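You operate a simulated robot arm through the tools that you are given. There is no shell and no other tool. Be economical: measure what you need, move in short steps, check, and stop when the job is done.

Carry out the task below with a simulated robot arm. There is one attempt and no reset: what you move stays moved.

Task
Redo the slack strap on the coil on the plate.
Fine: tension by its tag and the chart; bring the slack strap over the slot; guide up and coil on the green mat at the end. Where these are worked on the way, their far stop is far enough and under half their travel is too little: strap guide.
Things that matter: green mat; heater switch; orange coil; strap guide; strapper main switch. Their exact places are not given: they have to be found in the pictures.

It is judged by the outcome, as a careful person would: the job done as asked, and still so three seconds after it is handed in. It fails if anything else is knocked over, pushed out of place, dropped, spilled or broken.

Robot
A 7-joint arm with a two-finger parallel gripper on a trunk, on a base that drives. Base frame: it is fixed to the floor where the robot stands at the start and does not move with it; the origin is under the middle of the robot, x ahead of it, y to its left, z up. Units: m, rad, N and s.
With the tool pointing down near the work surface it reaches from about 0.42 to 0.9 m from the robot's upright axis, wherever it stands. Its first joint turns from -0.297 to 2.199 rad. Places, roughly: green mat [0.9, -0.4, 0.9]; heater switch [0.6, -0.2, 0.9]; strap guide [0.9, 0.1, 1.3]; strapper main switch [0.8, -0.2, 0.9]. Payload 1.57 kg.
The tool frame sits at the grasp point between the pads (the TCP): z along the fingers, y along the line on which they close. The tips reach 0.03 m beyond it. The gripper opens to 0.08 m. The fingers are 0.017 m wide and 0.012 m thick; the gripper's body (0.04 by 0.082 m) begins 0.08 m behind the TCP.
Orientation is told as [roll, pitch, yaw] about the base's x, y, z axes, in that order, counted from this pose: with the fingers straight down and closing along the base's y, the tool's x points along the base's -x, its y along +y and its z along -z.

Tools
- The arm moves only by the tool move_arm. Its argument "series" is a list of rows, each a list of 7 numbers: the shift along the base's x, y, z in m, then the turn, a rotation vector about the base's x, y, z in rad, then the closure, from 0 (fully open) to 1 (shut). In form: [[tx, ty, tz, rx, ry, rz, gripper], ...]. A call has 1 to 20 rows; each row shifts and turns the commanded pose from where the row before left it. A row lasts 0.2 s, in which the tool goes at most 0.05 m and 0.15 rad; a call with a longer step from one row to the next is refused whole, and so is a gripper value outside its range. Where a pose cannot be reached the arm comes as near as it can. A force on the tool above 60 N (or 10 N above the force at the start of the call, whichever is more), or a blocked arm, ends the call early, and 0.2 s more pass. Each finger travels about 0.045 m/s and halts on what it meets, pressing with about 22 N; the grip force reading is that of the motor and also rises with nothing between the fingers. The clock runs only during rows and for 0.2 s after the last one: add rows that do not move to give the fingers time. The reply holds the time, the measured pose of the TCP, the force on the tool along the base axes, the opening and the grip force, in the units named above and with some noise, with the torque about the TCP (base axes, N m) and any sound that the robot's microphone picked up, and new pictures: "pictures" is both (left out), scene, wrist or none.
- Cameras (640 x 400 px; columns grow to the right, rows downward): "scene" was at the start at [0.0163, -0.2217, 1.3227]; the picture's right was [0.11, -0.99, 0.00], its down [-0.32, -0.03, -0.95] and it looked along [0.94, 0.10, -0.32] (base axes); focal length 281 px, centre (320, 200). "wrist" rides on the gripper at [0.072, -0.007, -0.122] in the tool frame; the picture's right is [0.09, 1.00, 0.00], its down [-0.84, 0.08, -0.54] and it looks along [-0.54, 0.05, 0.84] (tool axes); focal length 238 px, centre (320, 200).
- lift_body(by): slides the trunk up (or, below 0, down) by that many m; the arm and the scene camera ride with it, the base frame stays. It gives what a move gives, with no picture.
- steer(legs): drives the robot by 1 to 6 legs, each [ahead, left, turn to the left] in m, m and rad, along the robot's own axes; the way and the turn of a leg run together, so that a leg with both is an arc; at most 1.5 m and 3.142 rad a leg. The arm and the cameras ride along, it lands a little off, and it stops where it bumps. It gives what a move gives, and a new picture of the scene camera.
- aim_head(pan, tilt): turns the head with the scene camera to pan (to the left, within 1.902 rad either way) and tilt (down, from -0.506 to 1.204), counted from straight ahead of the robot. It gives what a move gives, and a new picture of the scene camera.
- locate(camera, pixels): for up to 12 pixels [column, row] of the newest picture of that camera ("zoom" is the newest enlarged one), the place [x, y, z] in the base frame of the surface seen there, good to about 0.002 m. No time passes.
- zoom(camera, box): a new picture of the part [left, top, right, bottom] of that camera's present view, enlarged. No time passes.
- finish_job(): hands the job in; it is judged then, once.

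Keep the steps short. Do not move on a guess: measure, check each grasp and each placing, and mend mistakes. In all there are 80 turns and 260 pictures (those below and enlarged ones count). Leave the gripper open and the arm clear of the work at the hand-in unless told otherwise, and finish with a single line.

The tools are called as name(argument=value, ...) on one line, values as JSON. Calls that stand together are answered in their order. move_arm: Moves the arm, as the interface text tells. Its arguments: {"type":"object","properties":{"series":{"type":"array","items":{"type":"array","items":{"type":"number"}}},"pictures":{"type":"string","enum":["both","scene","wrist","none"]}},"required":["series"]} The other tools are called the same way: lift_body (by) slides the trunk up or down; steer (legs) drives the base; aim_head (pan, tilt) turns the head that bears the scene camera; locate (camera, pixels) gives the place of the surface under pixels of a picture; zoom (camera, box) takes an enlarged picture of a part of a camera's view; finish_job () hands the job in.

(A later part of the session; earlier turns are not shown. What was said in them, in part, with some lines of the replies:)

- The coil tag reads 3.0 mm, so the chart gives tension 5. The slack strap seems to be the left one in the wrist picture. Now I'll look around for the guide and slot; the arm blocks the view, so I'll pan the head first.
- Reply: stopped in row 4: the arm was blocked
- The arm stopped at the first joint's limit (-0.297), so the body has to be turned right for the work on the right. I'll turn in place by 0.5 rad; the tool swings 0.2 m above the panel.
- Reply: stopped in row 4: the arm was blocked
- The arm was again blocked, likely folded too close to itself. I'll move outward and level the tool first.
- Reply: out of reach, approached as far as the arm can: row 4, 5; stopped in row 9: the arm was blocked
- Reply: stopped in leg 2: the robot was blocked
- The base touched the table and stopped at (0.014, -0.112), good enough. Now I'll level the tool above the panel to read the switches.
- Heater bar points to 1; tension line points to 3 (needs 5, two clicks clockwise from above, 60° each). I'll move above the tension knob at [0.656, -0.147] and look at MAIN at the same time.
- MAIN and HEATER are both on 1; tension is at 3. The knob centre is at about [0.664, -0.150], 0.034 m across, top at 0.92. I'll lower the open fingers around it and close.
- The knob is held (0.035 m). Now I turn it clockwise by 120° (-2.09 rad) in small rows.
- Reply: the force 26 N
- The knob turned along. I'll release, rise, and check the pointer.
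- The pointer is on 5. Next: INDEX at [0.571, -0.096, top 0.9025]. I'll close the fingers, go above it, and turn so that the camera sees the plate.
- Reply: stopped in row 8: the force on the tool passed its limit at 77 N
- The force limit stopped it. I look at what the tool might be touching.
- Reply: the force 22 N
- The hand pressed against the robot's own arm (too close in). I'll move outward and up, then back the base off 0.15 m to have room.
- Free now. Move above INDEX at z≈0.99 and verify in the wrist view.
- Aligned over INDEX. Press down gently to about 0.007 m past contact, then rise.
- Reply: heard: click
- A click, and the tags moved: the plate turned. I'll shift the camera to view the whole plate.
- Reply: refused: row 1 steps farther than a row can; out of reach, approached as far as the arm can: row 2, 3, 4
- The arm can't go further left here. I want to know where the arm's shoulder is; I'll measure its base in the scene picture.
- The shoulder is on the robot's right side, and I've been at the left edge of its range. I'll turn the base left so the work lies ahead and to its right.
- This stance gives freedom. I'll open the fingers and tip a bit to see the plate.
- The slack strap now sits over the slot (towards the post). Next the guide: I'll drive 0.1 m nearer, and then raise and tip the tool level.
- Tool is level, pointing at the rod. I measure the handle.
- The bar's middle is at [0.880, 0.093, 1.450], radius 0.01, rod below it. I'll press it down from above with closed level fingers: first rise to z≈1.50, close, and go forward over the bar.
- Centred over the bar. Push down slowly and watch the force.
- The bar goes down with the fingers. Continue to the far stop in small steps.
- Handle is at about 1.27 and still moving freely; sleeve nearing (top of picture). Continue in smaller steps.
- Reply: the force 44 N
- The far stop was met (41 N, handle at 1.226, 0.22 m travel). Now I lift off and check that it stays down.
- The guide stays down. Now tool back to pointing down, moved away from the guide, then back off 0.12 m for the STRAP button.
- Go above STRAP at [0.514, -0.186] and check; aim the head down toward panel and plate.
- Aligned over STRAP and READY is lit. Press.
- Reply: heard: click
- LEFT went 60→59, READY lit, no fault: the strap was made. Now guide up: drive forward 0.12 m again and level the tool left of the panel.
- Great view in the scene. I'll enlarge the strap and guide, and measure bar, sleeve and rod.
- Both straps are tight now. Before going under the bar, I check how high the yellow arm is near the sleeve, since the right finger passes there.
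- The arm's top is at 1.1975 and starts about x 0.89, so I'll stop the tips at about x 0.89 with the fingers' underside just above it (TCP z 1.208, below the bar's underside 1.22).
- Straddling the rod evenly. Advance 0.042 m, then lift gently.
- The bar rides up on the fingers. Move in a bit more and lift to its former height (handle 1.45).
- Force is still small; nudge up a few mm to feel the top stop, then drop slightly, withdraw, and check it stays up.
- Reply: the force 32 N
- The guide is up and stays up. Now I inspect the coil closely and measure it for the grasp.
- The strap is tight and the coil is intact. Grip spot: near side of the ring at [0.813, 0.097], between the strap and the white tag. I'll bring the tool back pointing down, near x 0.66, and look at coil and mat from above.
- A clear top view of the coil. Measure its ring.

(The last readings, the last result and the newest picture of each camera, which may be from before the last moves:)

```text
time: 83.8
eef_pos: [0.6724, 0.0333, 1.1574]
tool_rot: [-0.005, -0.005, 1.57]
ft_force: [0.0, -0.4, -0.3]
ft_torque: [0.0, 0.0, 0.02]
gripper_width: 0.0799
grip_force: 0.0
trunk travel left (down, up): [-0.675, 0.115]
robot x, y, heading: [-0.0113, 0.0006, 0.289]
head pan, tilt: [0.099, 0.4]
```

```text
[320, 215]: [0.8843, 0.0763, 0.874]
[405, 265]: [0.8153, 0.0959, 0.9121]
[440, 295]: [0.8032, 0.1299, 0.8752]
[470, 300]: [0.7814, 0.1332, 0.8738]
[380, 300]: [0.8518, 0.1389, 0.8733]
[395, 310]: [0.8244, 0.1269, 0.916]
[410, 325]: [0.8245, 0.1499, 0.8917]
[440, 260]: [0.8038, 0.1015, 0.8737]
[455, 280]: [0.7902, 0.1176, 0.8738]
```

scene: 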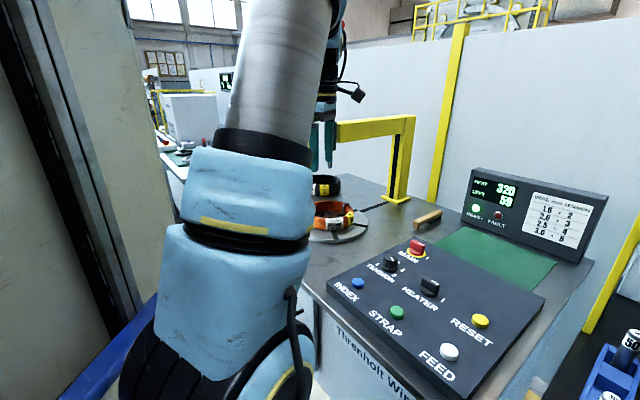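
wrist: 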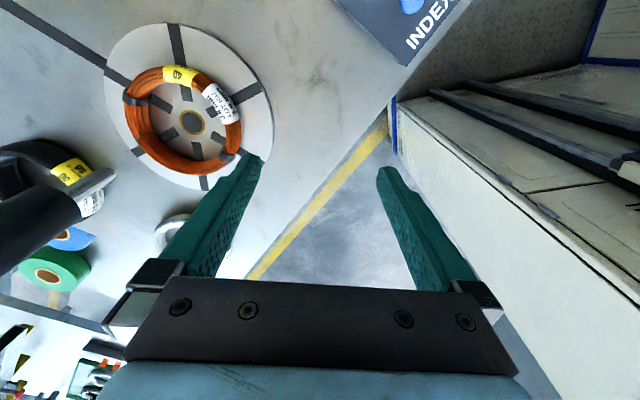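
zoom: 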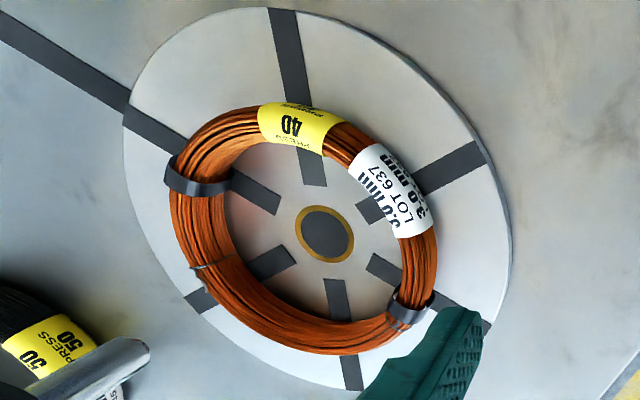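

Ring crown at [0.816, 0.096, 0.912]. The rod hangs above the middle (down to z 1.065), so I tilt the tool 0.2 rad back from it, go low first and then forward over the near wall.

move_arm(series=[[0, 0.02, -0.03, 0, -0.1, 0, 0.25], [0, 0.02, -0.03, 0, -0.1, 0, 0.25], [0.01, 0.024, -0.03, 0, 0, 0, 0.25], [0.01, 0, -0.035, 0, 0, 0, 0.25], [0.01, 0, -0.03, 0, 0, 0, 0.25], [0.03, 0, 0, 0, 0, 0, 0.25], [0.03, 0, 0, 0, 0, 0, 0.25], [0.03, 0, 0, 0, 0, 0, 0.25], [0.024, 0, -0.02, 0, 0, 0, 0.25], [0, 0, 0, 0, 0, 0, 0.25]])

```text
time: 86.0
eef_pos: [0.8165, 0.0966, 0.9836]
tool_rot: [-0.205, -0.008, 1.57]
ft_force: [0.8, 0.4, -0.4]
ft_torque: [0.01, -0.04, 0.0]
gripper_width: 0.0602
grip_force: 0.0
trunk travel left (down, up): [-0.675, 0.115]
robot x, y, heading: [-0.0116, -0.0016, 0.279]
head pan, tilt: [0.099, 0.4]
```

scene: 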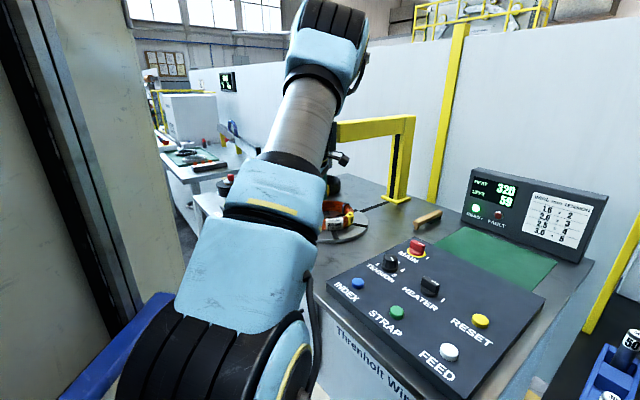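
wrist: 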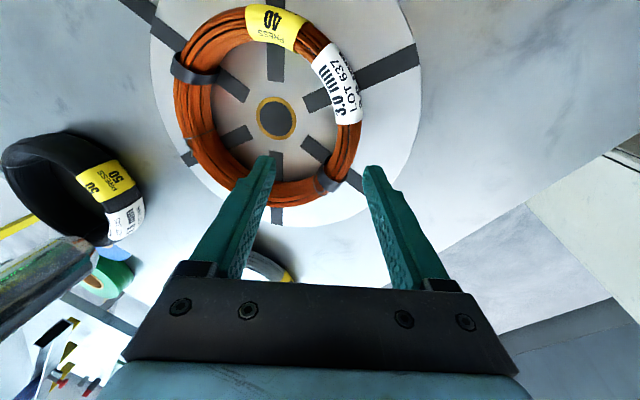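

Descend half way and check.

move_arm(series=[[0, 0, -0.02, 0, 0, 0, 0.25], [0, 0, -0.02, 0, 0, 0, 0.25], [0, 0, 0, 0, 0, 0, 0.25]], pictures="wrist")

zoom(camera="wrist", box=[220, 90, 420, 230])

```text
time: 86.8
eef_pos: [0.8151, 0.0977, 0.9435]
tool_rot: [-0.207, -0.009, 1.569]
ft_force: [-0.3, -0.4, 0.7]
ft_torque: [-0.02, -0.04, 0.03]
gripper_width: 0.0602
grip_force: 0.1
trunk travel left (down, up): [-0.675, 0.115]
robot x, y, heading: [-0.0093, -0.0008, 0.285]
head pan, tilt: [0.099, 0.4]
```

wrist: 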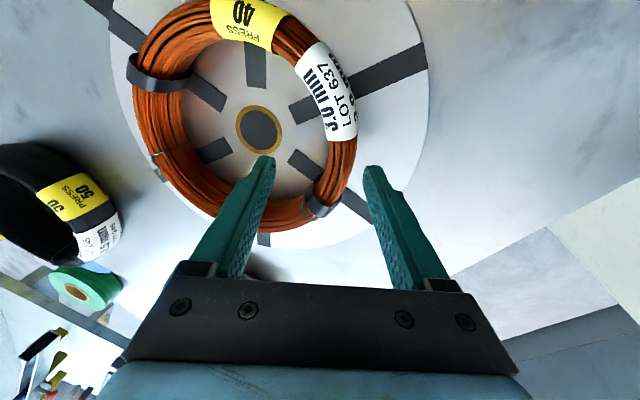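

```text
2.86 times, centred on (320, 160) of wrist
```

zoom: 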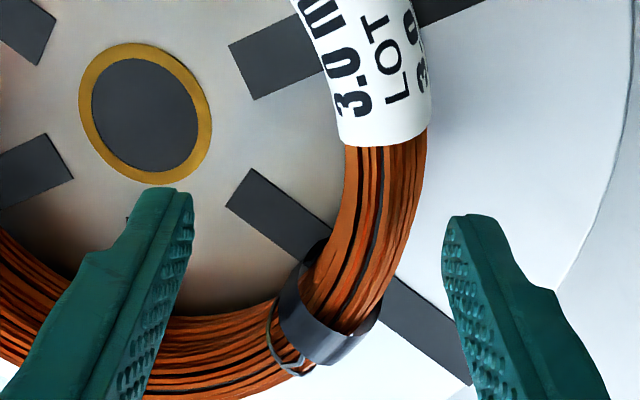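

The wall is nearer the outer finger; it's centred near x 0.805. I shift -0.013 m and descend to z 0.914, then close.

move_arm(series=[[-0.013, 0, 0, 0, 0, 0, 0.25], [0, 0, -0.015, 0, 0, 0, 0.25], [0, 0, -0.014, 0, 0, 0, 0.25], [0, 0, 0, 0, 0, 0, 0.25]], pictures="wrist")

zoom(camera="wrist", box=[220, 90, 420, 230])

```text
time: 87.8
eef_pos: [0.8034, 0.0979, 0.9134]
tool_rot: [-0.207, -0.007, 1.568]
ft_force: [-0.4, 0.7, -0.2]
ft_torque: [-0.01, 0.03, -0.01]
gripper_width: 0.06
grip_force: 0.0
trunk travel left (down, up): [-0.675, 0.115]
robot x, y, heading: [-0.013, -0.0009, 0.281]
head pan, tilt: [0.099, 0.4]
```

wrist: 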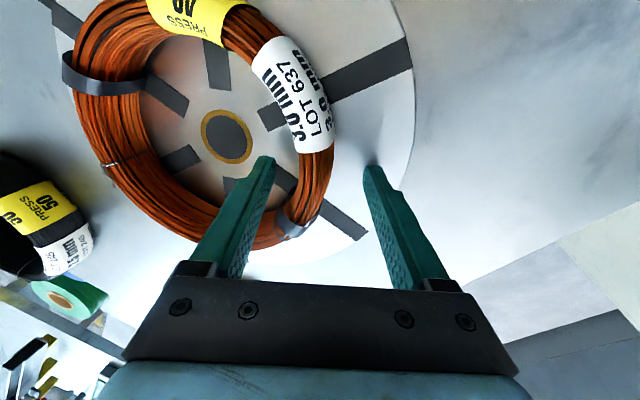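

```text
2.86 times, centred on (320, 160) of wrist
```

zoom: 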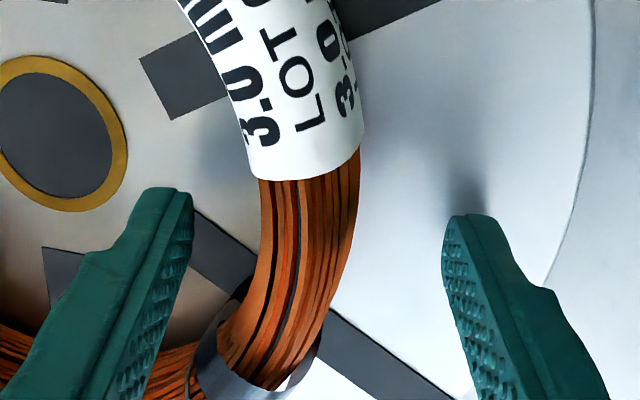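

Well placed. Close on the wall.

move_arm(series=[[0, 0, 0, 0, 0, 0, 0.5], [0, 0, 0, 0, 0, 0, 0.75], [0, 0, 0, 0, 0, 0, 0.95], [0, 0, 0, 0, 0, 0, 0.95], [0, 0, 0, 0, 0, 0, 0.95]], pictures="wrist")

```text
time: 89.0
eef_pos: [0.8044, 0.0963, 0.9139]
tool_rot: [-0.208, -0.006, 1.569]
ft_force: [3.5, -3.7, 6.6]
ft_torque: [0.0, 0.13, -0.29]
gripper_width: 0.0241
grip_force: 22.1
trunk travel left (down, up): [-0.675, 0.115]
robot x, y, heading: [-0.0135, -0.0018, 0.286]
head pan, tilt: [0.099, 0.4]
```

wrist: 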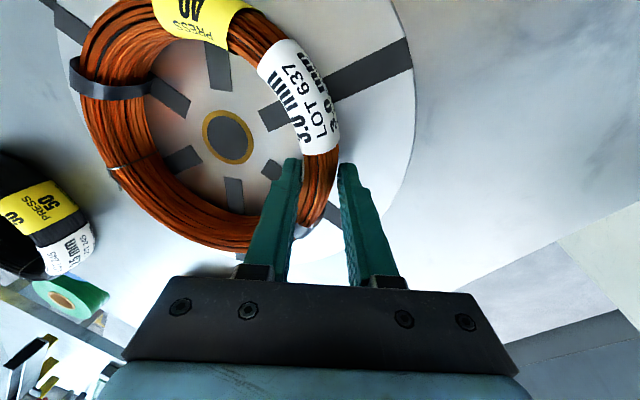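

Gripped at 0.024 m. Lift 0.05 m and check the hold.

move_arm(series=[[0, 0, 0.015, 0, 0, 0, 0.95], [0, 0, 0.015, 0, 0, 0, 0.95], [0, 0, 0.02, 0, 0, 0, 0.95], [0, 0, 0, 0, 0, 0, 0.95]])

```text
time: 90.0
eef_pos: [0.8036, 0.0972, 0.9635]
tool_rot: [-0.205, -0.007, 1.569]
ft_force: [-0.3, 0.3, -6.8]
ft_torque: [0.04, 0.46, -0.02]
gripper_width: 0.0297
grip_force: 21.6
trunk travel left (down, up): [-0.675, 0.115]
robot x, y, heading: [-0.0108, -0.0017, 0.282]
head pan, tilt: [0.099, 0.4]
```

scene: 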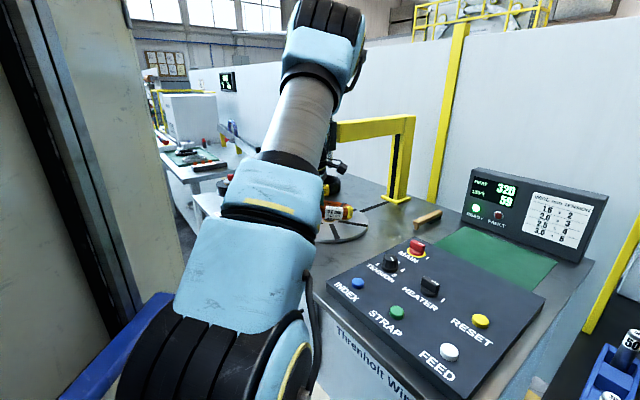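
wrist: 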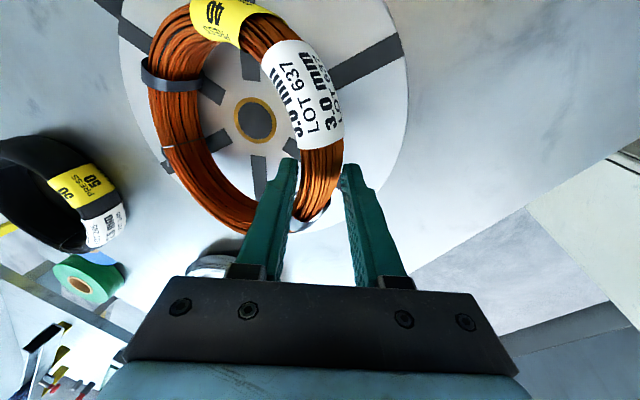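

Held (about 0.7 kg), somewhat tilted. Next, measure the mat edges in the current scene view before carrying.

zoom(camera="scene", box=[410, 200, 590, 310])

locate(camera="zoom", pixels=[[190, 105], [505, 225], [460, 315], [105, 170], [300, 200], [300, 240], [400, 270], [200, 180], [400, 190], [250, 220], [500, 250]])

```text
3.56 times, centred on (500, 255) of scene
```

zoom: 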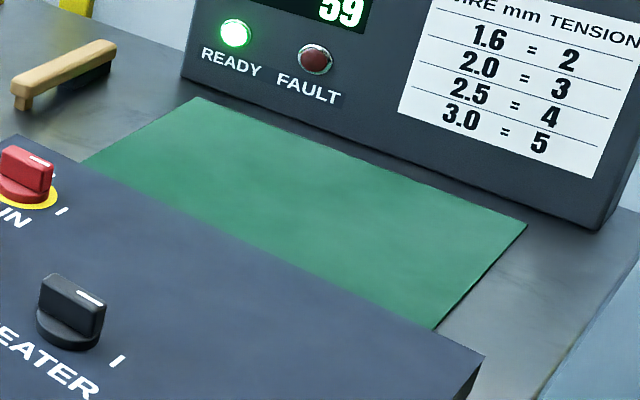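

```text
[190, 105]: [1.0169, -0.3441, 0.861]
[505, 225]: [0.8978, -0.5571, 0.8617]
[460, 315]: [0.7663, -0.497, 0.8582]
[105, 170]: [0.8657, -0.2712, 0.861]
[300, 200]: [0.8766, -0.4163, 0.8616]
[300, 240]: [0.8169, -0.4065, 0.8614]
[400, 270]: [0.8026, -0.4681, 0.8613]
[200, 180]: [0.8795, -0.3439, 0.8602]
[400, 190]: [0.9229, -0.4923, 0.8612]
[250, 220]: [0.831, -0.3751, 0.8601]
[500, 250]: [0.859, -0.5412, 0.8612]
```

Mat spans roughly centre [0.872, -0.402], surface z 0.861. I carry: first straight back 0.13 m clear of the rod, then rise.

move_arm(series=[[-0.02, 0, 0, 0, 0, 0, 0.95], [-0.03, 0, 0, 0, 0, 0, 0.95], [-0.03, 0, 0, 0, 0, 0, 0.95], [-0.03, 0, 0, 0, 0, 0, 0.95], [-0.02, 0, 0, 0, 0, 0, 0.95], [0, 0, 0.03, 0, 0, 0, 0.95], [0, 0, 0.03, 0, 0, 0, 0.95], [0, 0, 0.03, 0, 0, 0, 0.95], [0, 0, 0.02, 0, 0, 0, 0.95], [0, 0, 0, 0, 0, 0, 0.95]])

```text
time: 92.2
eef_pos: [0.673, 0.0973, 1.073]
tool_rot: [-0.206, -0.007, 1.571]
ft_force: [0.3, 0.0, 0.3]
ft_torque: [0.03, 0.0, -0.02]
gripper_width: 0.0038
grip_force: 0.0
trunk travel left (down, up): [-0.675, 0.115]
robot x, y, heading: [-0.0093, 0.0012, 0.286]
head pan, tilt: [0.099, 0.4]
```

scene: 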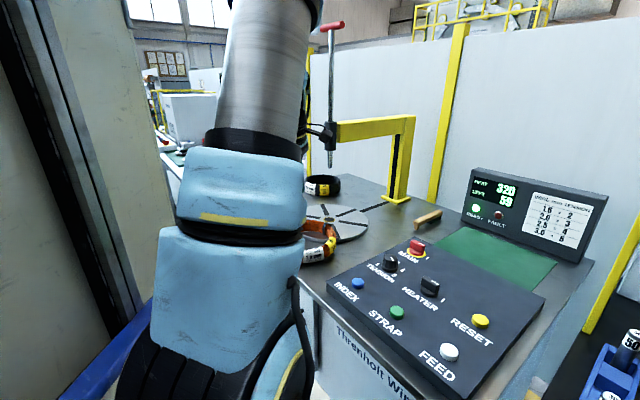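
wrist: 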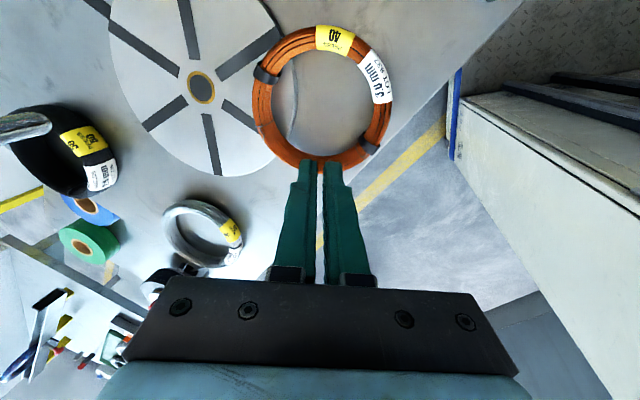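

The coil slipped out and settled beside the plate — it had sagged and dragged, since my grip was shallow and tilted. I measure how it lies.

zoom(camera="wrist", box=[230, 10, 410, 190])

locate(camera="wrist", pixels=[[322, 95], [258, 110], [390, 100], [325, 35], [322, 155], [270, 75], [372, 140], [355, 150], [285, 145], [380, 75], [275, 130], [330, 150]])

zoom(camera="scene", box=[285, 195, 385, 275])

```text
2.22 times, centred on (320, 100) of wrist
```

zoom: 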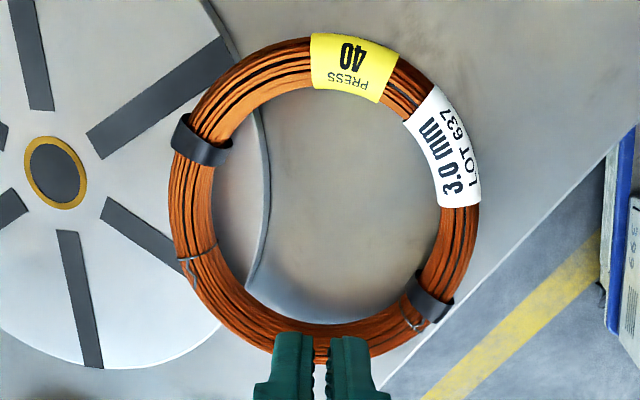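

```text
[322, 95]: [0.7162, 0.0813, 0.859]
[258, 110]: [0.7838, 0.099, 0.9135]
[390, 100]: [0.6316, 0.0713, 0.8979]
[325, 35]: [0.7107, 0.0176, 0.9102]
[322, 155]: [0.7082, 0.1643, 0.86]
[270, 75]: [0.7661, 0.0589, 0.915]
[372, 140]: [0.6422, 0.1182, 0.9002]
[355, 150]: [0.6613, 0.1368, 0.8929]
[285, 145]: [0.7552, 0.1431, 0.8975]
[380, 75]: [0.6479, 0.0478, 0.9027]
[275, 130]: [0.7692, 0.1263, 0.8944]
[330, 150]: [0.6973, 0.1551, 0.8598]
```

```text
5.00 times, centred on (335, 235) of scene
```

zoom: 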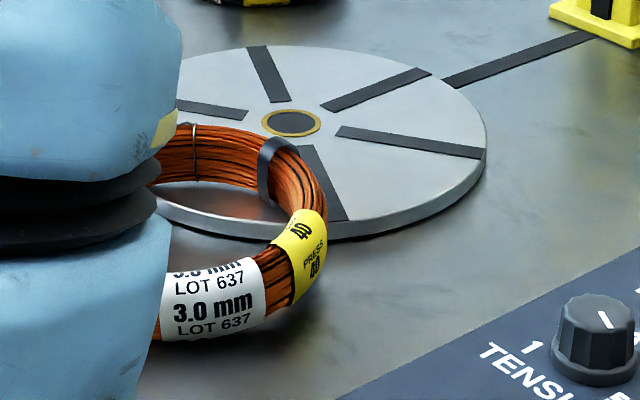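

The coil lies with centre about [0.708, 0.085], far side on the plate's rim (tilted ~0.1 rad), safe on the table. I'll regrip its near wall at about [0.637, 0.082], deep this time, with the tilt matched. First above it.

move_arm(series=[[-0.012, -0.005, -0.02, 0, 0.05, 0, 0.25], [-0.012, -0.005, -0.03, 0, 0.05, 0, 0.25], [-0.012, -0.005, -0.03, 0, 0, 0, 0.25], [0, 0, -0.03, 0, 0, 0, 0.25], [0, 0, -0.02, 0, 0, 0, 0.25], [0, 0, 0, 0, 0, 0, 0.25]], pictures="wrist")

zoom(camera="wrist", box=[220, 90, 420, 230])

```text
time: 93.6
eef_pos: [0.6381, 0.0836, 0.9441]
tool_rot: [-0.106, -0.007, 1.569]
ft_force: [-0.1, -0.6, 0.0]
ft_torque: [0.01, -0.01, -0.01]
gripper_width: 0.0599
grip_force: 0.1
trunk travel left (down, up): [-0.675, 0.115]
robot x, y, heading: [-0.0114, -0.0033, 0.288]
head pan, tilt: [0.099, 0.4]
```

wrist: 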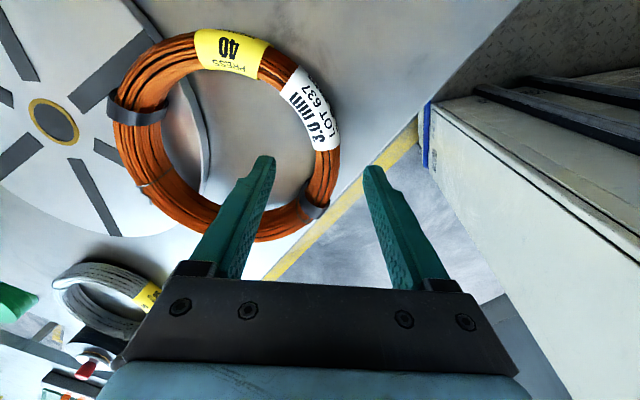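

```text
2.86 times, centred on (320, 160) of wrist
```

zoom: 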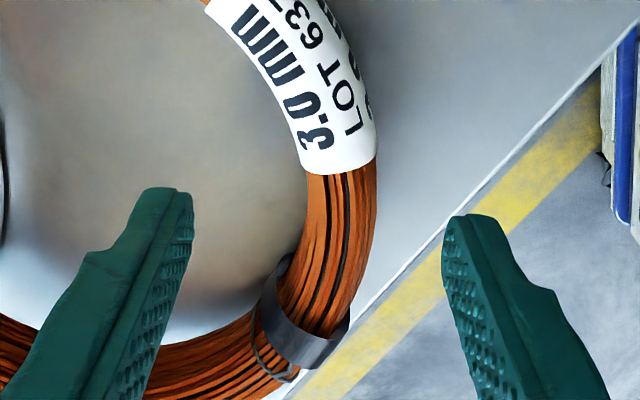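

Shift +0.004 x, +0.008 y to sit between tag and strap, then go down to near the table (tips ≈0.863).

move_arm(series=[[0.004, 0.008, 0, 0, 0, 0, 0.25], [0, 0, -0.02, 0, 0, 0, 0.25], [0, 0, -0.02, 0, 0, 0, 0.25], [0, 0, -0.008, 0, 0, 0, 0.25], [0, 0, 0, 0, 0, 0, 0.25]], pictures="wrist")

zoom(camera="wrist", box=[220, 90, 420, 230])

```text
time: 94.8
eef_pos: [0.6417, 0.0908, 0.8953]
tool_rot: [-0.107, -0.007, 1.566]
ft_force: [-0.3, -0.3, 0.5]
ft_torque: [-0.01, 0.01, -0.01]
gripper_width: 0.06
grip_force: 0.0
trunk travel left (down, up): [-0.675, 0.115]
robot x, y, heading: [-0.0125, -0.0034, 0.285]
head pan, tilt: [0.099, 0.4]
```

wrist: 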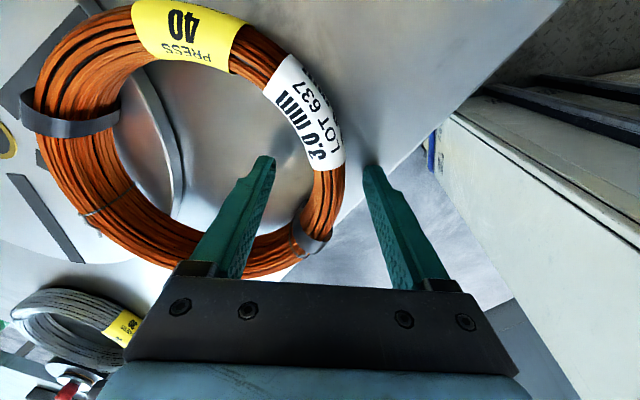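

```text
2.86 times, centred on (320, 160) of wrist
```

zoom: 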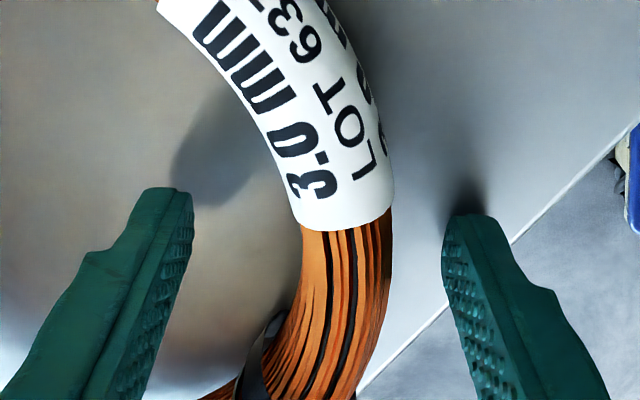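

Shift -0.004 in x, 0.001 lower, and close.

move_arm(series=[[-0.004, 0, -0.001, 0, 0, 0, 0.25], [0, 0, 0, 0, 0, 0, 0.5], [0, 0, 0, 0, 0, 0, 0.8], [0, 0, 0, 0, 0, 0, 1], [0, 0, 0, 0, 0, 0, 1], [0, 0, 0, 0, 0, 0, 1]], pictures="wrist")

move_arm(series=[[0, 0, 0.01, 0, 0, 0, 1], [0, 0, 0.01, 0, 0, 0, 1], [0, 0, 0.01, 0, 0, 0, 1], [0, 0, 0, 0, 0, 0, 1], [0, 0, 0, 0, 0, 0, 1]])

```text
time: 96.2
eef_pos: [0.6371, 0.0907, 0.895]
tool_rot: [-0.107, -0.007, 1.57]
ft_force: [-2.4, 0.7, -0.3]
ft_torque: [-0.03, -0.13, 0.16]
gripper_width: 0.0222
grip_force: 21.9
trunk travel left (down, up): [-0.675, 0.115]
robot x, y, heading: [-0.0156, -0.0035, 0.286]
head pan, tilt: [0.099, 0.4]
```

wrist: 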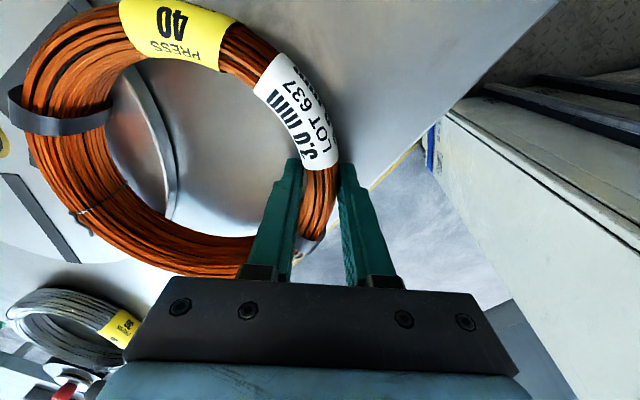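

```text
time: 97.4
eef_pos: [0.6381, 0.0923, 0.9237]
tool_rot: [-0.107, -0.006, 1.569]
ft_force: [-0.9, 0.5, -6.8]
ft_torque: [0.05, 0.31, 0.07]
gripper_width: 0.024
grip_force: 22.3
trunk travel left (down, up): [-0.675, 0.115]
robot x, y, heading: [-0.0115, -0.0009, 0.287]
head pan, tilt: [0.099, 0.4]
```

scene: 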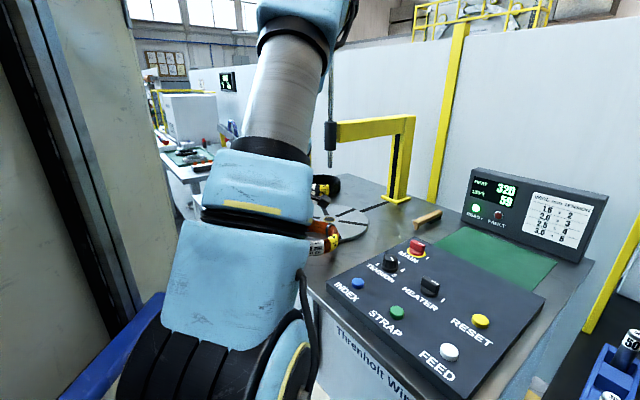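
wrist: 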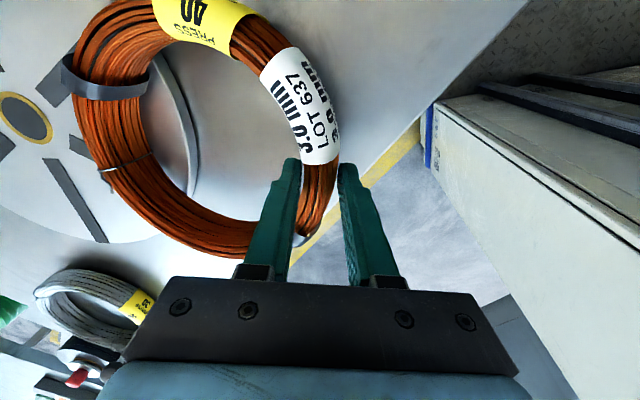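

It holds at 0.024 m. Lift further slowly and watch the opening.

move_arm(series=[[0, 0, 0.012, 0, 0, 0, 1], [0, 0, 0.015, 0, 0, 0, 1], [0, 0, 0.015, 0, 0, 0, 1], [0, 0, 0.015, 0, 0, 0, 1], [0, 0, 0.015, 0, 0, 0, 1], [0, 0, 0.015, 0, 0, 0, 1], [0, 0, 0.012, 0, 0, 0, 1], [0, 0, 0, 0, 0, 0, 1], [0, 0, 0, 0, 0, 0, 1]])

zoom(camera="scene", box=[260, 150, 400, 260])

```text
time: 99.4
eef_pos: [0.6367, 0.0903, 1.0253]
tool_rot: [-0.104, -0.007, 1.566]
ft_force: [0.1, -0.3, -8.9]
ft_torque: [0.08, 0.63, -0.01]
gripper_width: 0.0292
grip_force: 22.3
trunk travel left (down, up): [-0.675, 0.115]
robot x, y, heading: [-0.0104, -0.0016, 0.284]
head pan, tilt: [0.099, 0.4]
```

scene: 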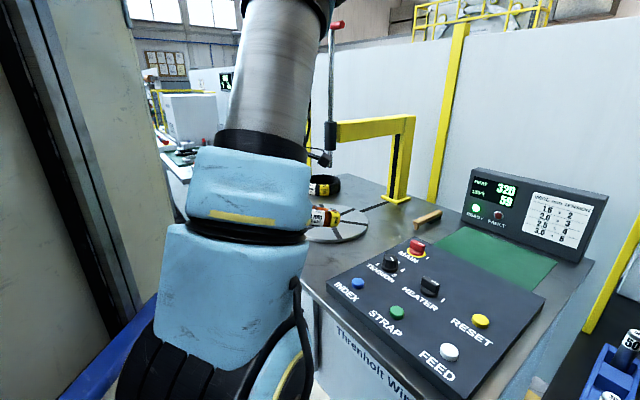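
wrist: 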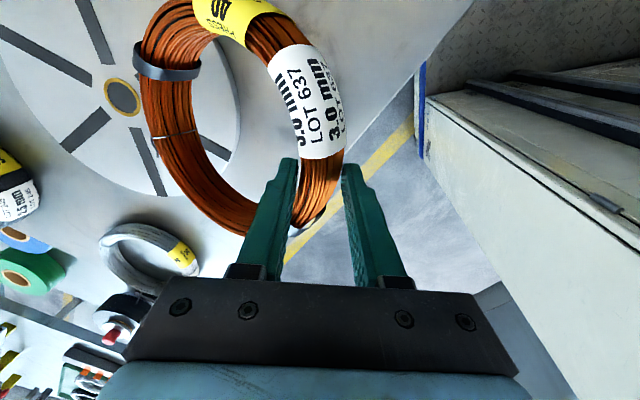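

```text
3.64 times, centred on (330, 205) of scene
```

zoom: 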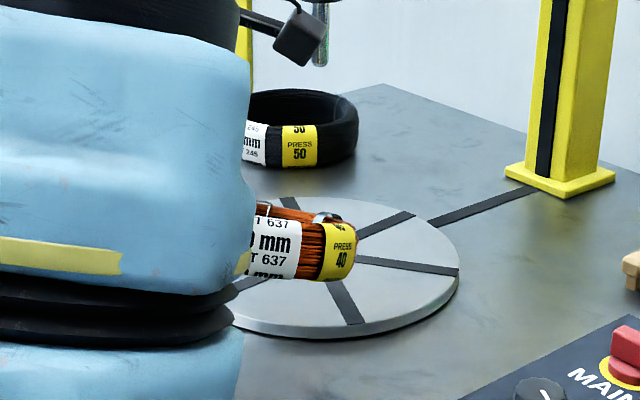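

The ring sags a little (opening 0.029). To reduce the load I tilt the tool so that the ring hangs more below the grip, rising slowly, and check the opening.

move_arm(series=[[0, 0, 0.008, 0, 0.05, 0, 1], [0, 0, 0.008, 0, 0.05, 0, 1], [0, 0, 0.008, 0, 0.05, 0, 1], [0, 0, 0.008, 0, 0.05, 0, 1], [0, 0, 0.008, 0, 0.05, 0, 1], [0, 0, 0.008, 0, 0.05, 0, 1], [0, 0, 0.008, 0, 0.05, 0, 1], [0, 0, 0.008, 0, 0.05, 0, 1], [0, 0, 0.008, 0, 0.05, 0, 1], [0, 0, 0.008, 0, 0.05, 0, 1], [0, 0, 0, 0, 0, 0, 1]])

```text
time: 101.8
eef_pos: [0.6382, 0.0908, 1.103]
tool_rot: [0.394, -0.006, 1.565]
ft_force: [-0.6, -0.3, -8.9]
ft_torque: [0.05, 0.4, -0.01]
gripper_width: 0.0294
grip_force: 21.9
trunk travel left (down, up): [-0.675, 0.115]
robot x, y, heading: [-0.0111, 0.0002, 0.287]
head pan, tilt: [0.099, 0.4]
```

scene: 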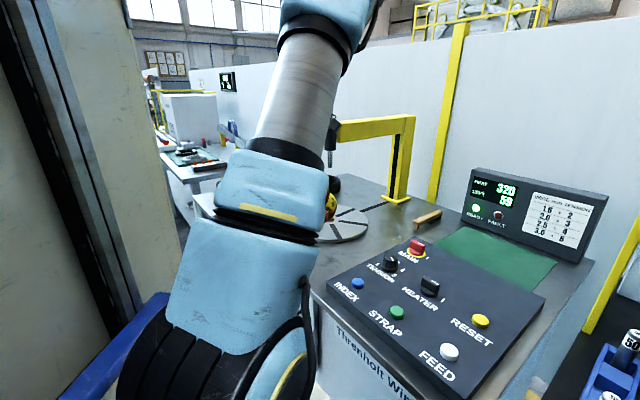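
wrist: 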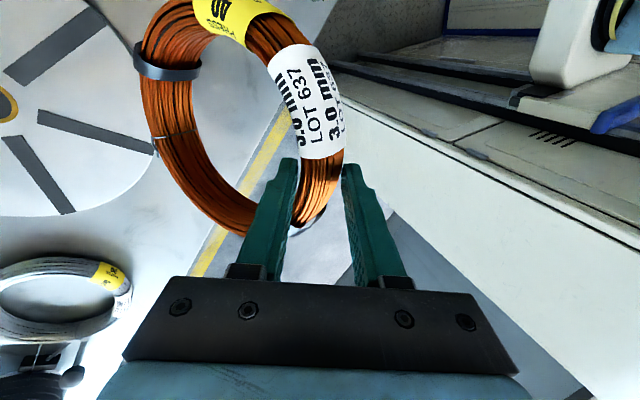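

Stable (0.0294, torque less). Now drive: 0.05 back and 0.22 to the right, carrying the ring above the panel (its lowest point ≈0.98).

steer(legs=[[-0.05, 0, 0], [0, -0.22, 0]])

```text
time: 103.6
eef_pos: [0.6152, -0.0234, 1.1017]
tool_rot: [0.395, 0.0, 1.571]
ft_force: [-0.5, -0.4, -9.6]
ft_torque: [0.05, 0.35, 0.03]
gripper_width: 0.0289
grip_force: 22.0
trunk travel left (down, up): [-0.675, 0.115]
robot x, y, heading: [-0.0328, -0.1174, 0.302]
head pan, tilt: [0.099, 0.4]
stopped in leg 2: the robot was blocked; the commanded pose is now the measured one
```

scene: 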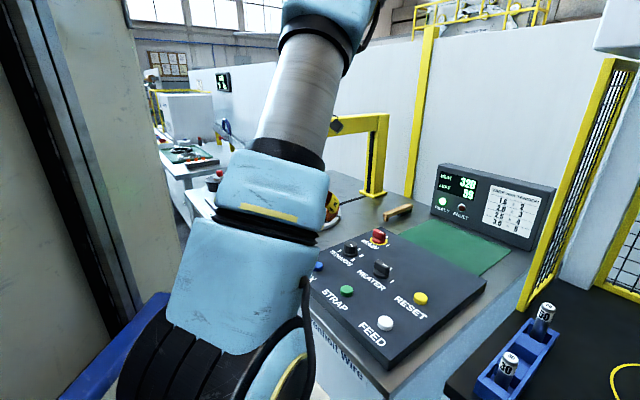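

The base met the table at (-0.033, -0.117); the mat is reachable from here (≈0.87 m). I move the arm over the panel to [0.793, -0.395] at the same height.

move_arm(series=[[0.006, -0.014, 0, 0, 0, 0, 1], [0.012, -0.024, 0, 0, 0, 0, 1], [0.012, -0.024, 0, 0, 0, 0, 1], [0.012, -0.024, 0, 0, 0, 0, 1], [0.012, -0.024, 0, 0, 0, 0, 1], [0.012, -0.024, 0, 0, 0, 0, 1], [0.012, -0.024, 0, 0, 0, 0, 1], [0.012, -0.024, 0, 0, 0, 0, 1], [0.012, -0.024, 0, 0, 0, 0, 1], [0.012, -0.024, 0, 0, 0, 0, 1], [0.012, -0.024, 0, 0, 0, 0, 1], [0.012, -0.024, 0, 0, 0, 0, 1], [0.012, -0.024, 0, 0, 0, 0, 1], [0.012, -0.024, 0, 0, 0, 0, 1], [0.012, -0.024, 0, 0, 0, 0, 1], [0.008, -0.022, 0, 0, 0, 0, 1], [0, 0, 0, 0, 0, 0, 1]])

```text
time: 107.2
eef_pos: [0.7772, -0.3754, 1.102]
tool_rot: [0.392, -0.002, 1.572]
ft_force: [-0.7, -0.8, -9.8]
ft_torque: [0.09, 0.35, -0.03]
gripper_width: 0.0288
grip_force: 21.4
out of reach, approached as far as the arm can: row 15, 16
trunk travel left (down, up): [-0.675, 0.115]
robot x, y, heading: [-0.0364, -0.1198, 0.298]
head pan, tilt: [0.099, 0.4]
```

scene: 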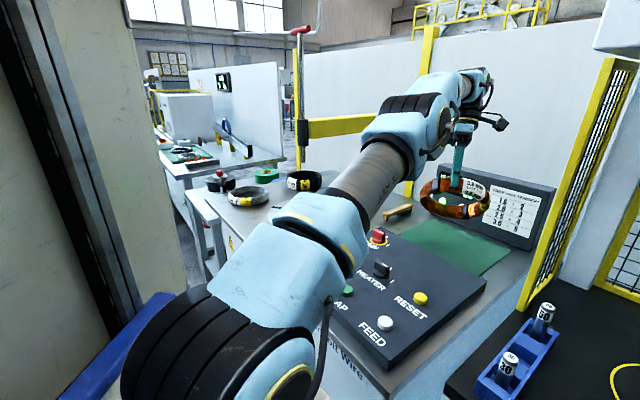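
wrist: 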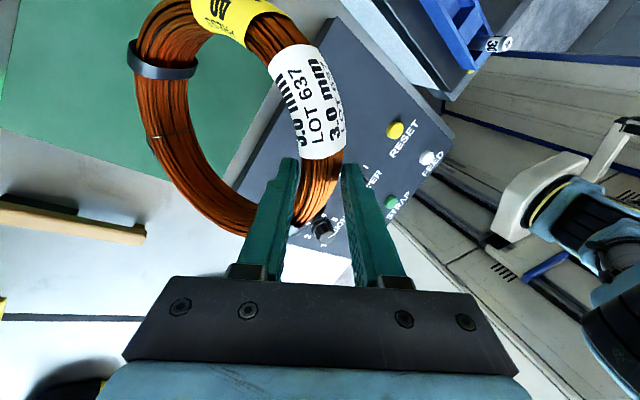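

The ring hangs over the mat. I measure it.

zoom(camera="scene", box=[390, 120, 560, 280])

locate(camera="scene", pixels=[[430, 206], [455, 214], [480, 210], [425, 190], [487, 200], [455, 190], [470, 183], [450, 245], [480, 255], [505, 250]])

```text
2.50 times, centred on (475, 200) of scene
```

zoom: 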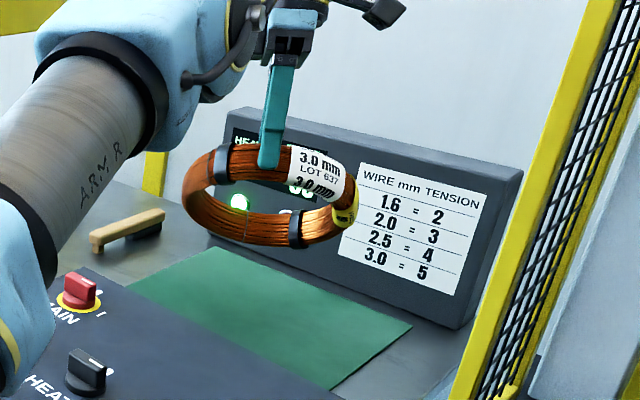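

```text
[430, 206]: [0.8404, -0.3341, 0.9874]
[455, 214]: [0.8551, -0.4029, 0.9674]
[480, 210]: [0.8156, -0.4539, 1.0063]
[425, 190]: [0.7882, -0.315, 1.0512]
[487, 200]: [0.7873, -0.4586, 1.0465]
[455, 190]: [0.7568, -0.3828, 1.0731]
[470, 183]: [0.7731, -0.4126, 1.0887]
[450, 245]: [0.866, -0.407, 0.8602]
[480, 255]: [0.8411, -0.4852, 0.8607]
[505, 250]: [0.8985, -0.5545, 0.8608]
```

Ring centre is about [0.812, -0.388]. I rotate the tool slowly back (ring flatter), extend toward [0.793, -0.395], and come down toward z 1.0.

move_arm(series=[[0, 0, -0.006, 0, -0.05, 0, 1], [0, 0, -0.006, 0, -0.05, 0, 1], [0, 0, -0.006, 0, -0.05, 0, 1], [0.002, 0, -0.008, 0, -0.05, 0, 1], [0.002, 0, -0.008, 0, -0.05, 0, 1], [0.002, -0.004, -0.01, 0, -0.05, 0, 1], [0.002, -0.004, -0.01, 0, -0.05, 0, 1], [0.002, -0.004, -0.01, 0, -0.05, 0, 1], [0.003, -0.004, -0.01, 0, -0.05, 0, 1], [0.003, -0.004, -0.01, 0, -0.05, 0, 1], [0, 0, 0, 0, 0, 0, 1]])

zoom(camera="scene", box=[390, 120, 560, 280])

locate(camera="zoom", pixels=[[200, 240], [270, 270], [330, 250], [300, 200], [240, 200]])

```text
time: 109.6
eef_pos: [0.7951, -0.3954, 1.0185]
tool_rot: [-0.106, 0.0, 1.571]
ft_force: [0.6, -0.3, -9.0]
ft_torque: [0.1, 0.62, 0.03]
gripper_width: 0.0307
grip_force: 22.2
trunk travel left (down, up): [-0.675, 0.115]
robot x, y, heading: [-0.0355, -0.1185, 0.303]
head pan, tilt: [0.099, 0.4]
```

scene: 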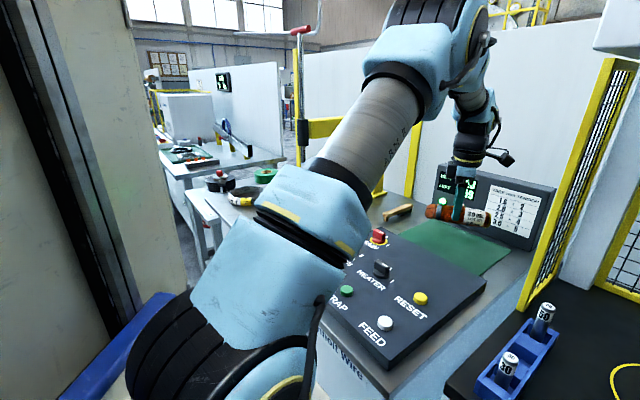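
wrist: 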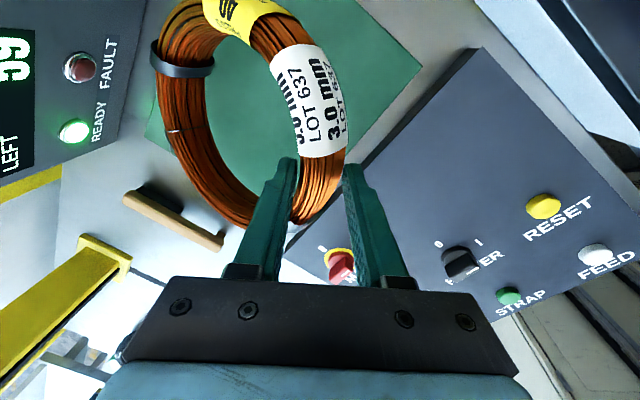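

```text
2.50 times, centred on (475, 200) of scene
```

zoom: 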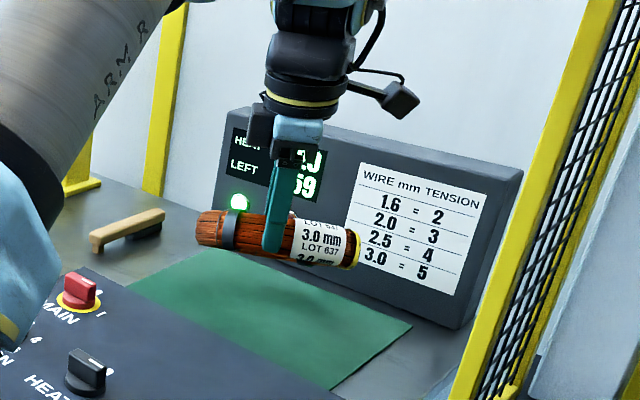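

```text
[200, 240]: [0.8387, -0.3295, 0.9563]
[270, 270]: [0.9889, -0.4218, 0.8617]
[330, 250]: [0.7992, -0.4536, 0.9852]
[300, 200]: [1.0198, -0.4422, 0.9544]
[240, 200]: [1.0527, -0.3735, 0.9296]
```

Still held; lower gently over the mat to TCP z≈0.93 and look.

move_arm(series=[[0, 0, -0.012, 0, 0, 0, 1], [0, 0, -0.015, 0, 0, 0, 1], [0, 0, -0.015, 0, 0, 0, 1], [0, 0, -0.015, 0, 0, 0, 1], [0, 0, -0.012, 0, 0, 0, 1], [0, 0, -0.01, 0, 0, 0, 1], [0, 0, -0.008, 0, 0, 0, 1]])

zoom(camera="scene", box=[390, 140, 560, 300])

```text
time: 111.2
eef_pos: [0.7939, -0.3959, 0.931]
tool_rot: [-0.104, 0.0, 1.567]
ft_force: [-1.9, 0.0, -5.1]
ft_torque: [0.01, 0.22, -0.09]
gripper_width: 0.0219
grip_force: 22.1
trunk travel left (down, up): [-0.675, 0.115]
robot x, y, heading: [-0.0356, -0.1188, 0.299]
head pan, tilt: [0.099, 0.4]
```

scene: 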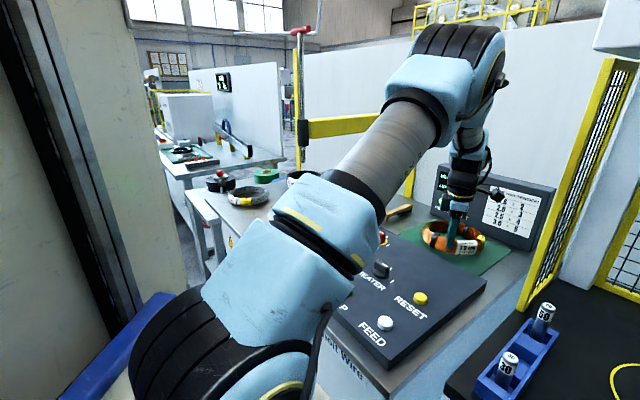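
wrist: 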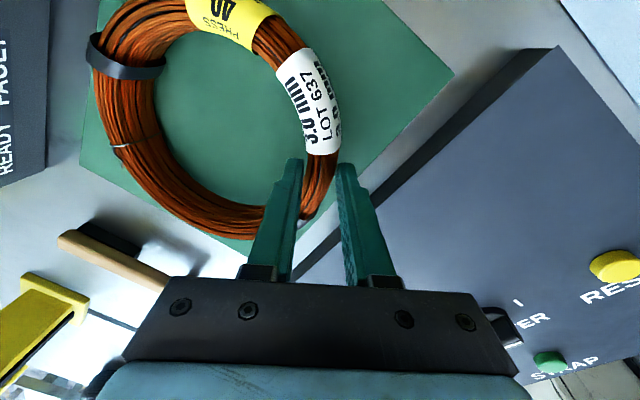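

```text
2.50 times, centred on (475, 220) of scene
```

zoom: 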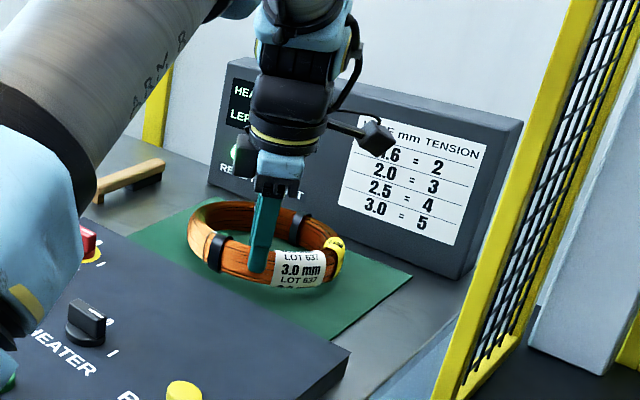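

The far edge rests on the mat. Check the ring's position relative to the mat before the last centimetres.

locate(camera="wrist", pixels=[[320, 165], [115, 60], [200, 10], [180, 215], [125, 150], [245, 245], [90, 170], [80, 150], [400, 140], [450, 75], [110, 15], [255, 205]])

```text
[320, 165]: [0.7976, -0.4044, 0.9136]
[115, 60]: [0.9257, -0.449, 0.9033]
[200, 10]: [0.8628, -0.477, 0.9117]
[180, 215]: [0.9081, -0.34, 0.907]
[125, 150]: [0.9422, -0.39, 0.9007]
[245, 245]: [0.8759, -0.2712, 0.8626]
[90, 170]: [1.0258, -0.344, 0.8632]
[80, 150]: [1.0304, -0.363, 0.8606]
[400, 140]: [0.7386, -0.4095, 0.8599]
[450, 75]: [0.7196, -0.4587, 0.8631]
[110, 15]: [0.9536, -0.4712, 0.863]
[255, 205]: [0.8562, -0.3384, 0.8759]
```

Ring centre ≈[0.868, -0.405], well within the mat. Lower the rest until the near side touches.

move_arm(series=[[0, 0, -0.01, 0, 0.03, 0, 1], [0, 0, -0.01, 0, 0.03, 0, 1], [0, 0, -0.006, 0, 0.03, 0, 1], [0, 0, -0.004, 0, 0, 0, 1], [0, 0, -0.003, 0, 0, 0, 1]], pictures="scene")

zoom(camera="scene", box=[410, 190, 530, 290])

```text
time: 112.4
eef_pos: [0.7957, -0.3947, 0.8999]
tool_rot: [-0.019, 0.0, 1.571]
ft_force: [14.2, -1.7, 17.6]
ft_torque: [-0.05, 0.1, 0.0]
gripper_width: 0.0214
grip_force: 21.8
trunk travel left (down, up): [-0.675, 0.115]
robot x, y, heading: [-0.0358, -0.1154, 0.298]
head pan, tilt: [0.099, 0.4]
```

scene: 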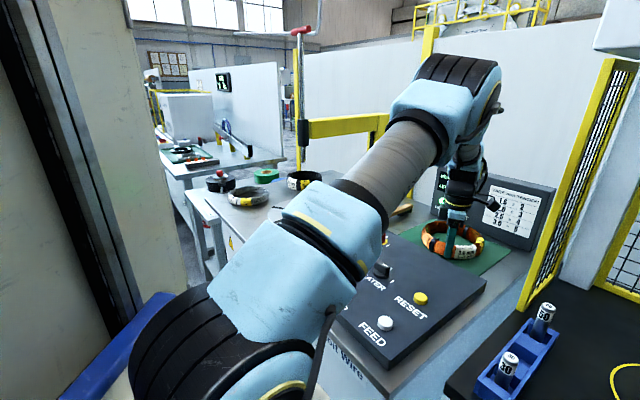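

```text
4.00 times, centred on (470, 240) of scene
```

zoom: 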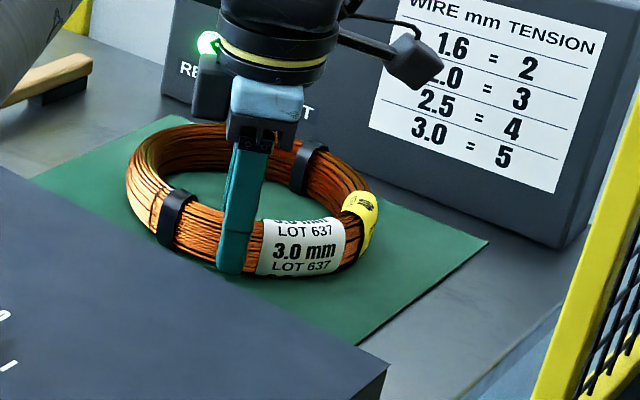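

The coil rests flat on the mat (contact force 17 N). Open, then rise straight up.

move_arm(series=[[0, 0, 0.002, 0, 0, 0, 0.6], [0, 0, 0, 0, 0, 0, 0.4], [0, 0, 0, 0, 0, 0, 0.3], [0, 0, 0, 0, 0, 0, 0.3], [0, 0, 0.02, 0, 0, 0, 0.3], [0, 0, 0.03, 0, 0, 0, 0.3], [0, 0, 0.04, 0, 0, 0, 0.3], [0, 0, 0.04, 0, 0, 0, 0], [0, 0, 0.03, 0, 0, 0, 0]])

```text
time: 114.4
eef_pos: [0.794, -0.3949, 1.0601]
tool_rot: [-0.016, 0.0, 1.57]
ft_force: [-0.7, -1.2, -0.1]
ft_torque: [0.03, 0.01, -0.01]
gripper_width: 0.0799
grip_force: 0.1
trunk travel left (down, up): [-0.675, 0.115]
robot x, y, heading: [-0.0369, -0.1188, 0.301]
head pan, tilt: [0.099, 0.4]
```

scene: 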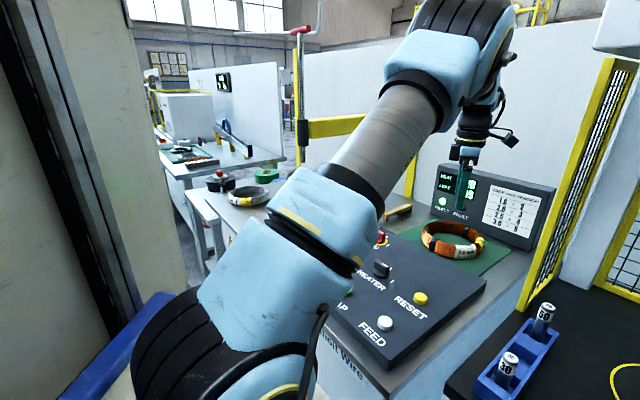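
wrist: 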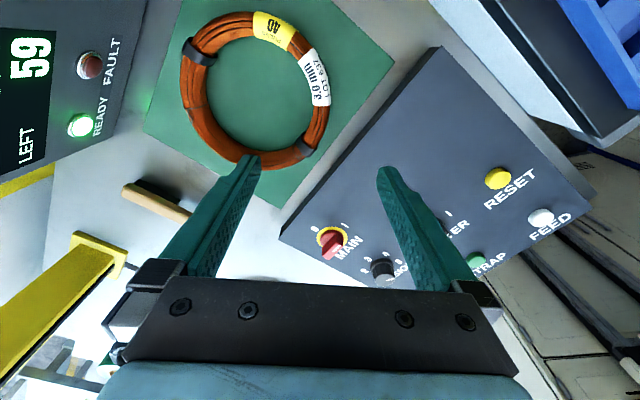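

The coil is released on the mat. I withdraw the arm and make a final check of guide, switches and neighbours.

move_arm(series=[[-0.03, 0.02, 0.01, 0, 0, 0, 0], [-0.03, 0.03, 0.01, 0, 0, 0, 0], [-0.03, 0.03, 0.01, 0, 0, 0, 0], [-0.03, 0.03, 0.01, 0, 0, 0, 0], [-0.02, 0.03, 0.01, 0, 0, 0, 0], [0, 0.03, 0, 0, 0, 0, 0], [0, 0, 0, 0, 0, 0, 0]])

zoom(camera="scene", box=[390, 160, 570, 290])

aim_head(pan=0.2, tilt=0.3)

```text
time: 116.0
eef_pos: [0.6538, -0.2259, 1.1096]
tool_rot: [-0.016, -0.002, 1.571]
ft_force: [-0.1, -0.4, -0.5]
ft_torque: [-0.01, -0.01, 0.01]
gripper_width: 0.0802
grip_force: 0.0
trunk travel left (down, up): [-0.675, 0.115]
robot x, y, heading: [-0.0353, -0.1188, 0.299]
head pan, tilt: [0.099, 0.4]
```

scene: 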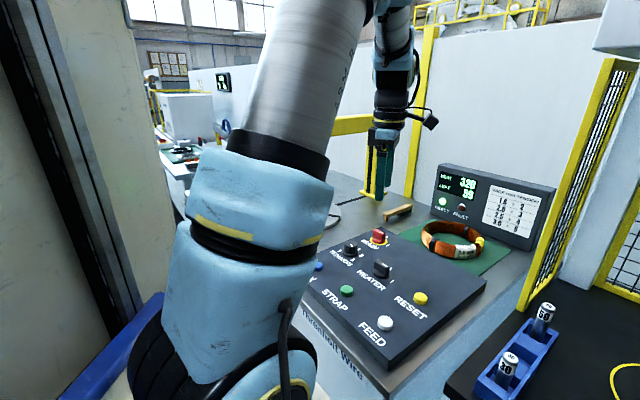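
wrist: 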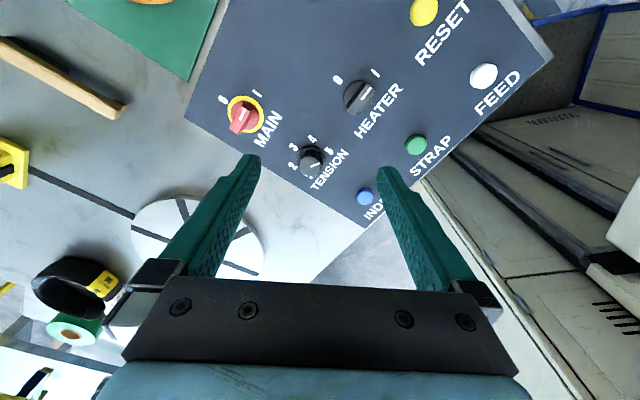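

```text
3.08 times, centred on (480, 225) of scene
```

zoom: 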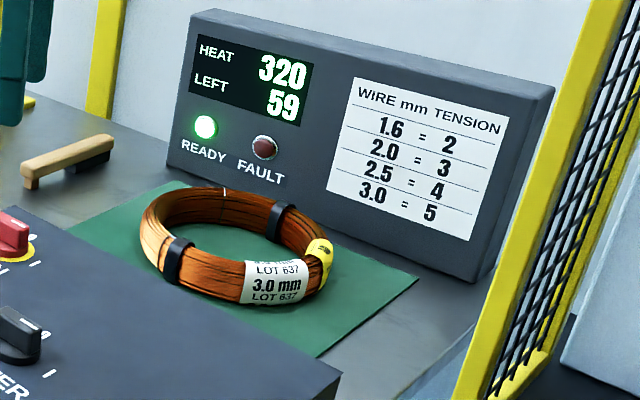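

```text
time: 116.7
eef_pos: [0.6549, -0.2259, 1.1102]
tool_rot: [-0.016, 0.0, 1.571]
ft_force: [0.4, 0.4, -0.2]
ft_torque: [0.01, 0.0, 0.05]
gripper_width: 0.0803
grip_force: 0.1
trunk travel left (down, up): [-0.675, 0.115]
robot x, y, heading: [-0.0385, -0.1217, 0.3]
head pan, tilt: [0.201, 0.3]
```

scene: 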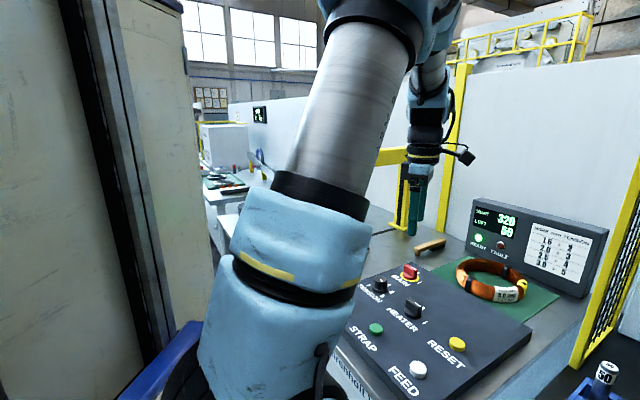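

The coil lies flat on the mat with both straps tight. The guide was last seen up, switches are unchanged, READY is lit with no fault, and the arm is clear with the gripper open. I'm handing in.

finish_job()

```text
The job is handed in.
```

The slack strap was redone at tension 5 (3.0 mm tag) over the slot, the guide is up and the coil is flat on the green mat; the coil slipped from the gripper once near the plate, and I picked it up again.
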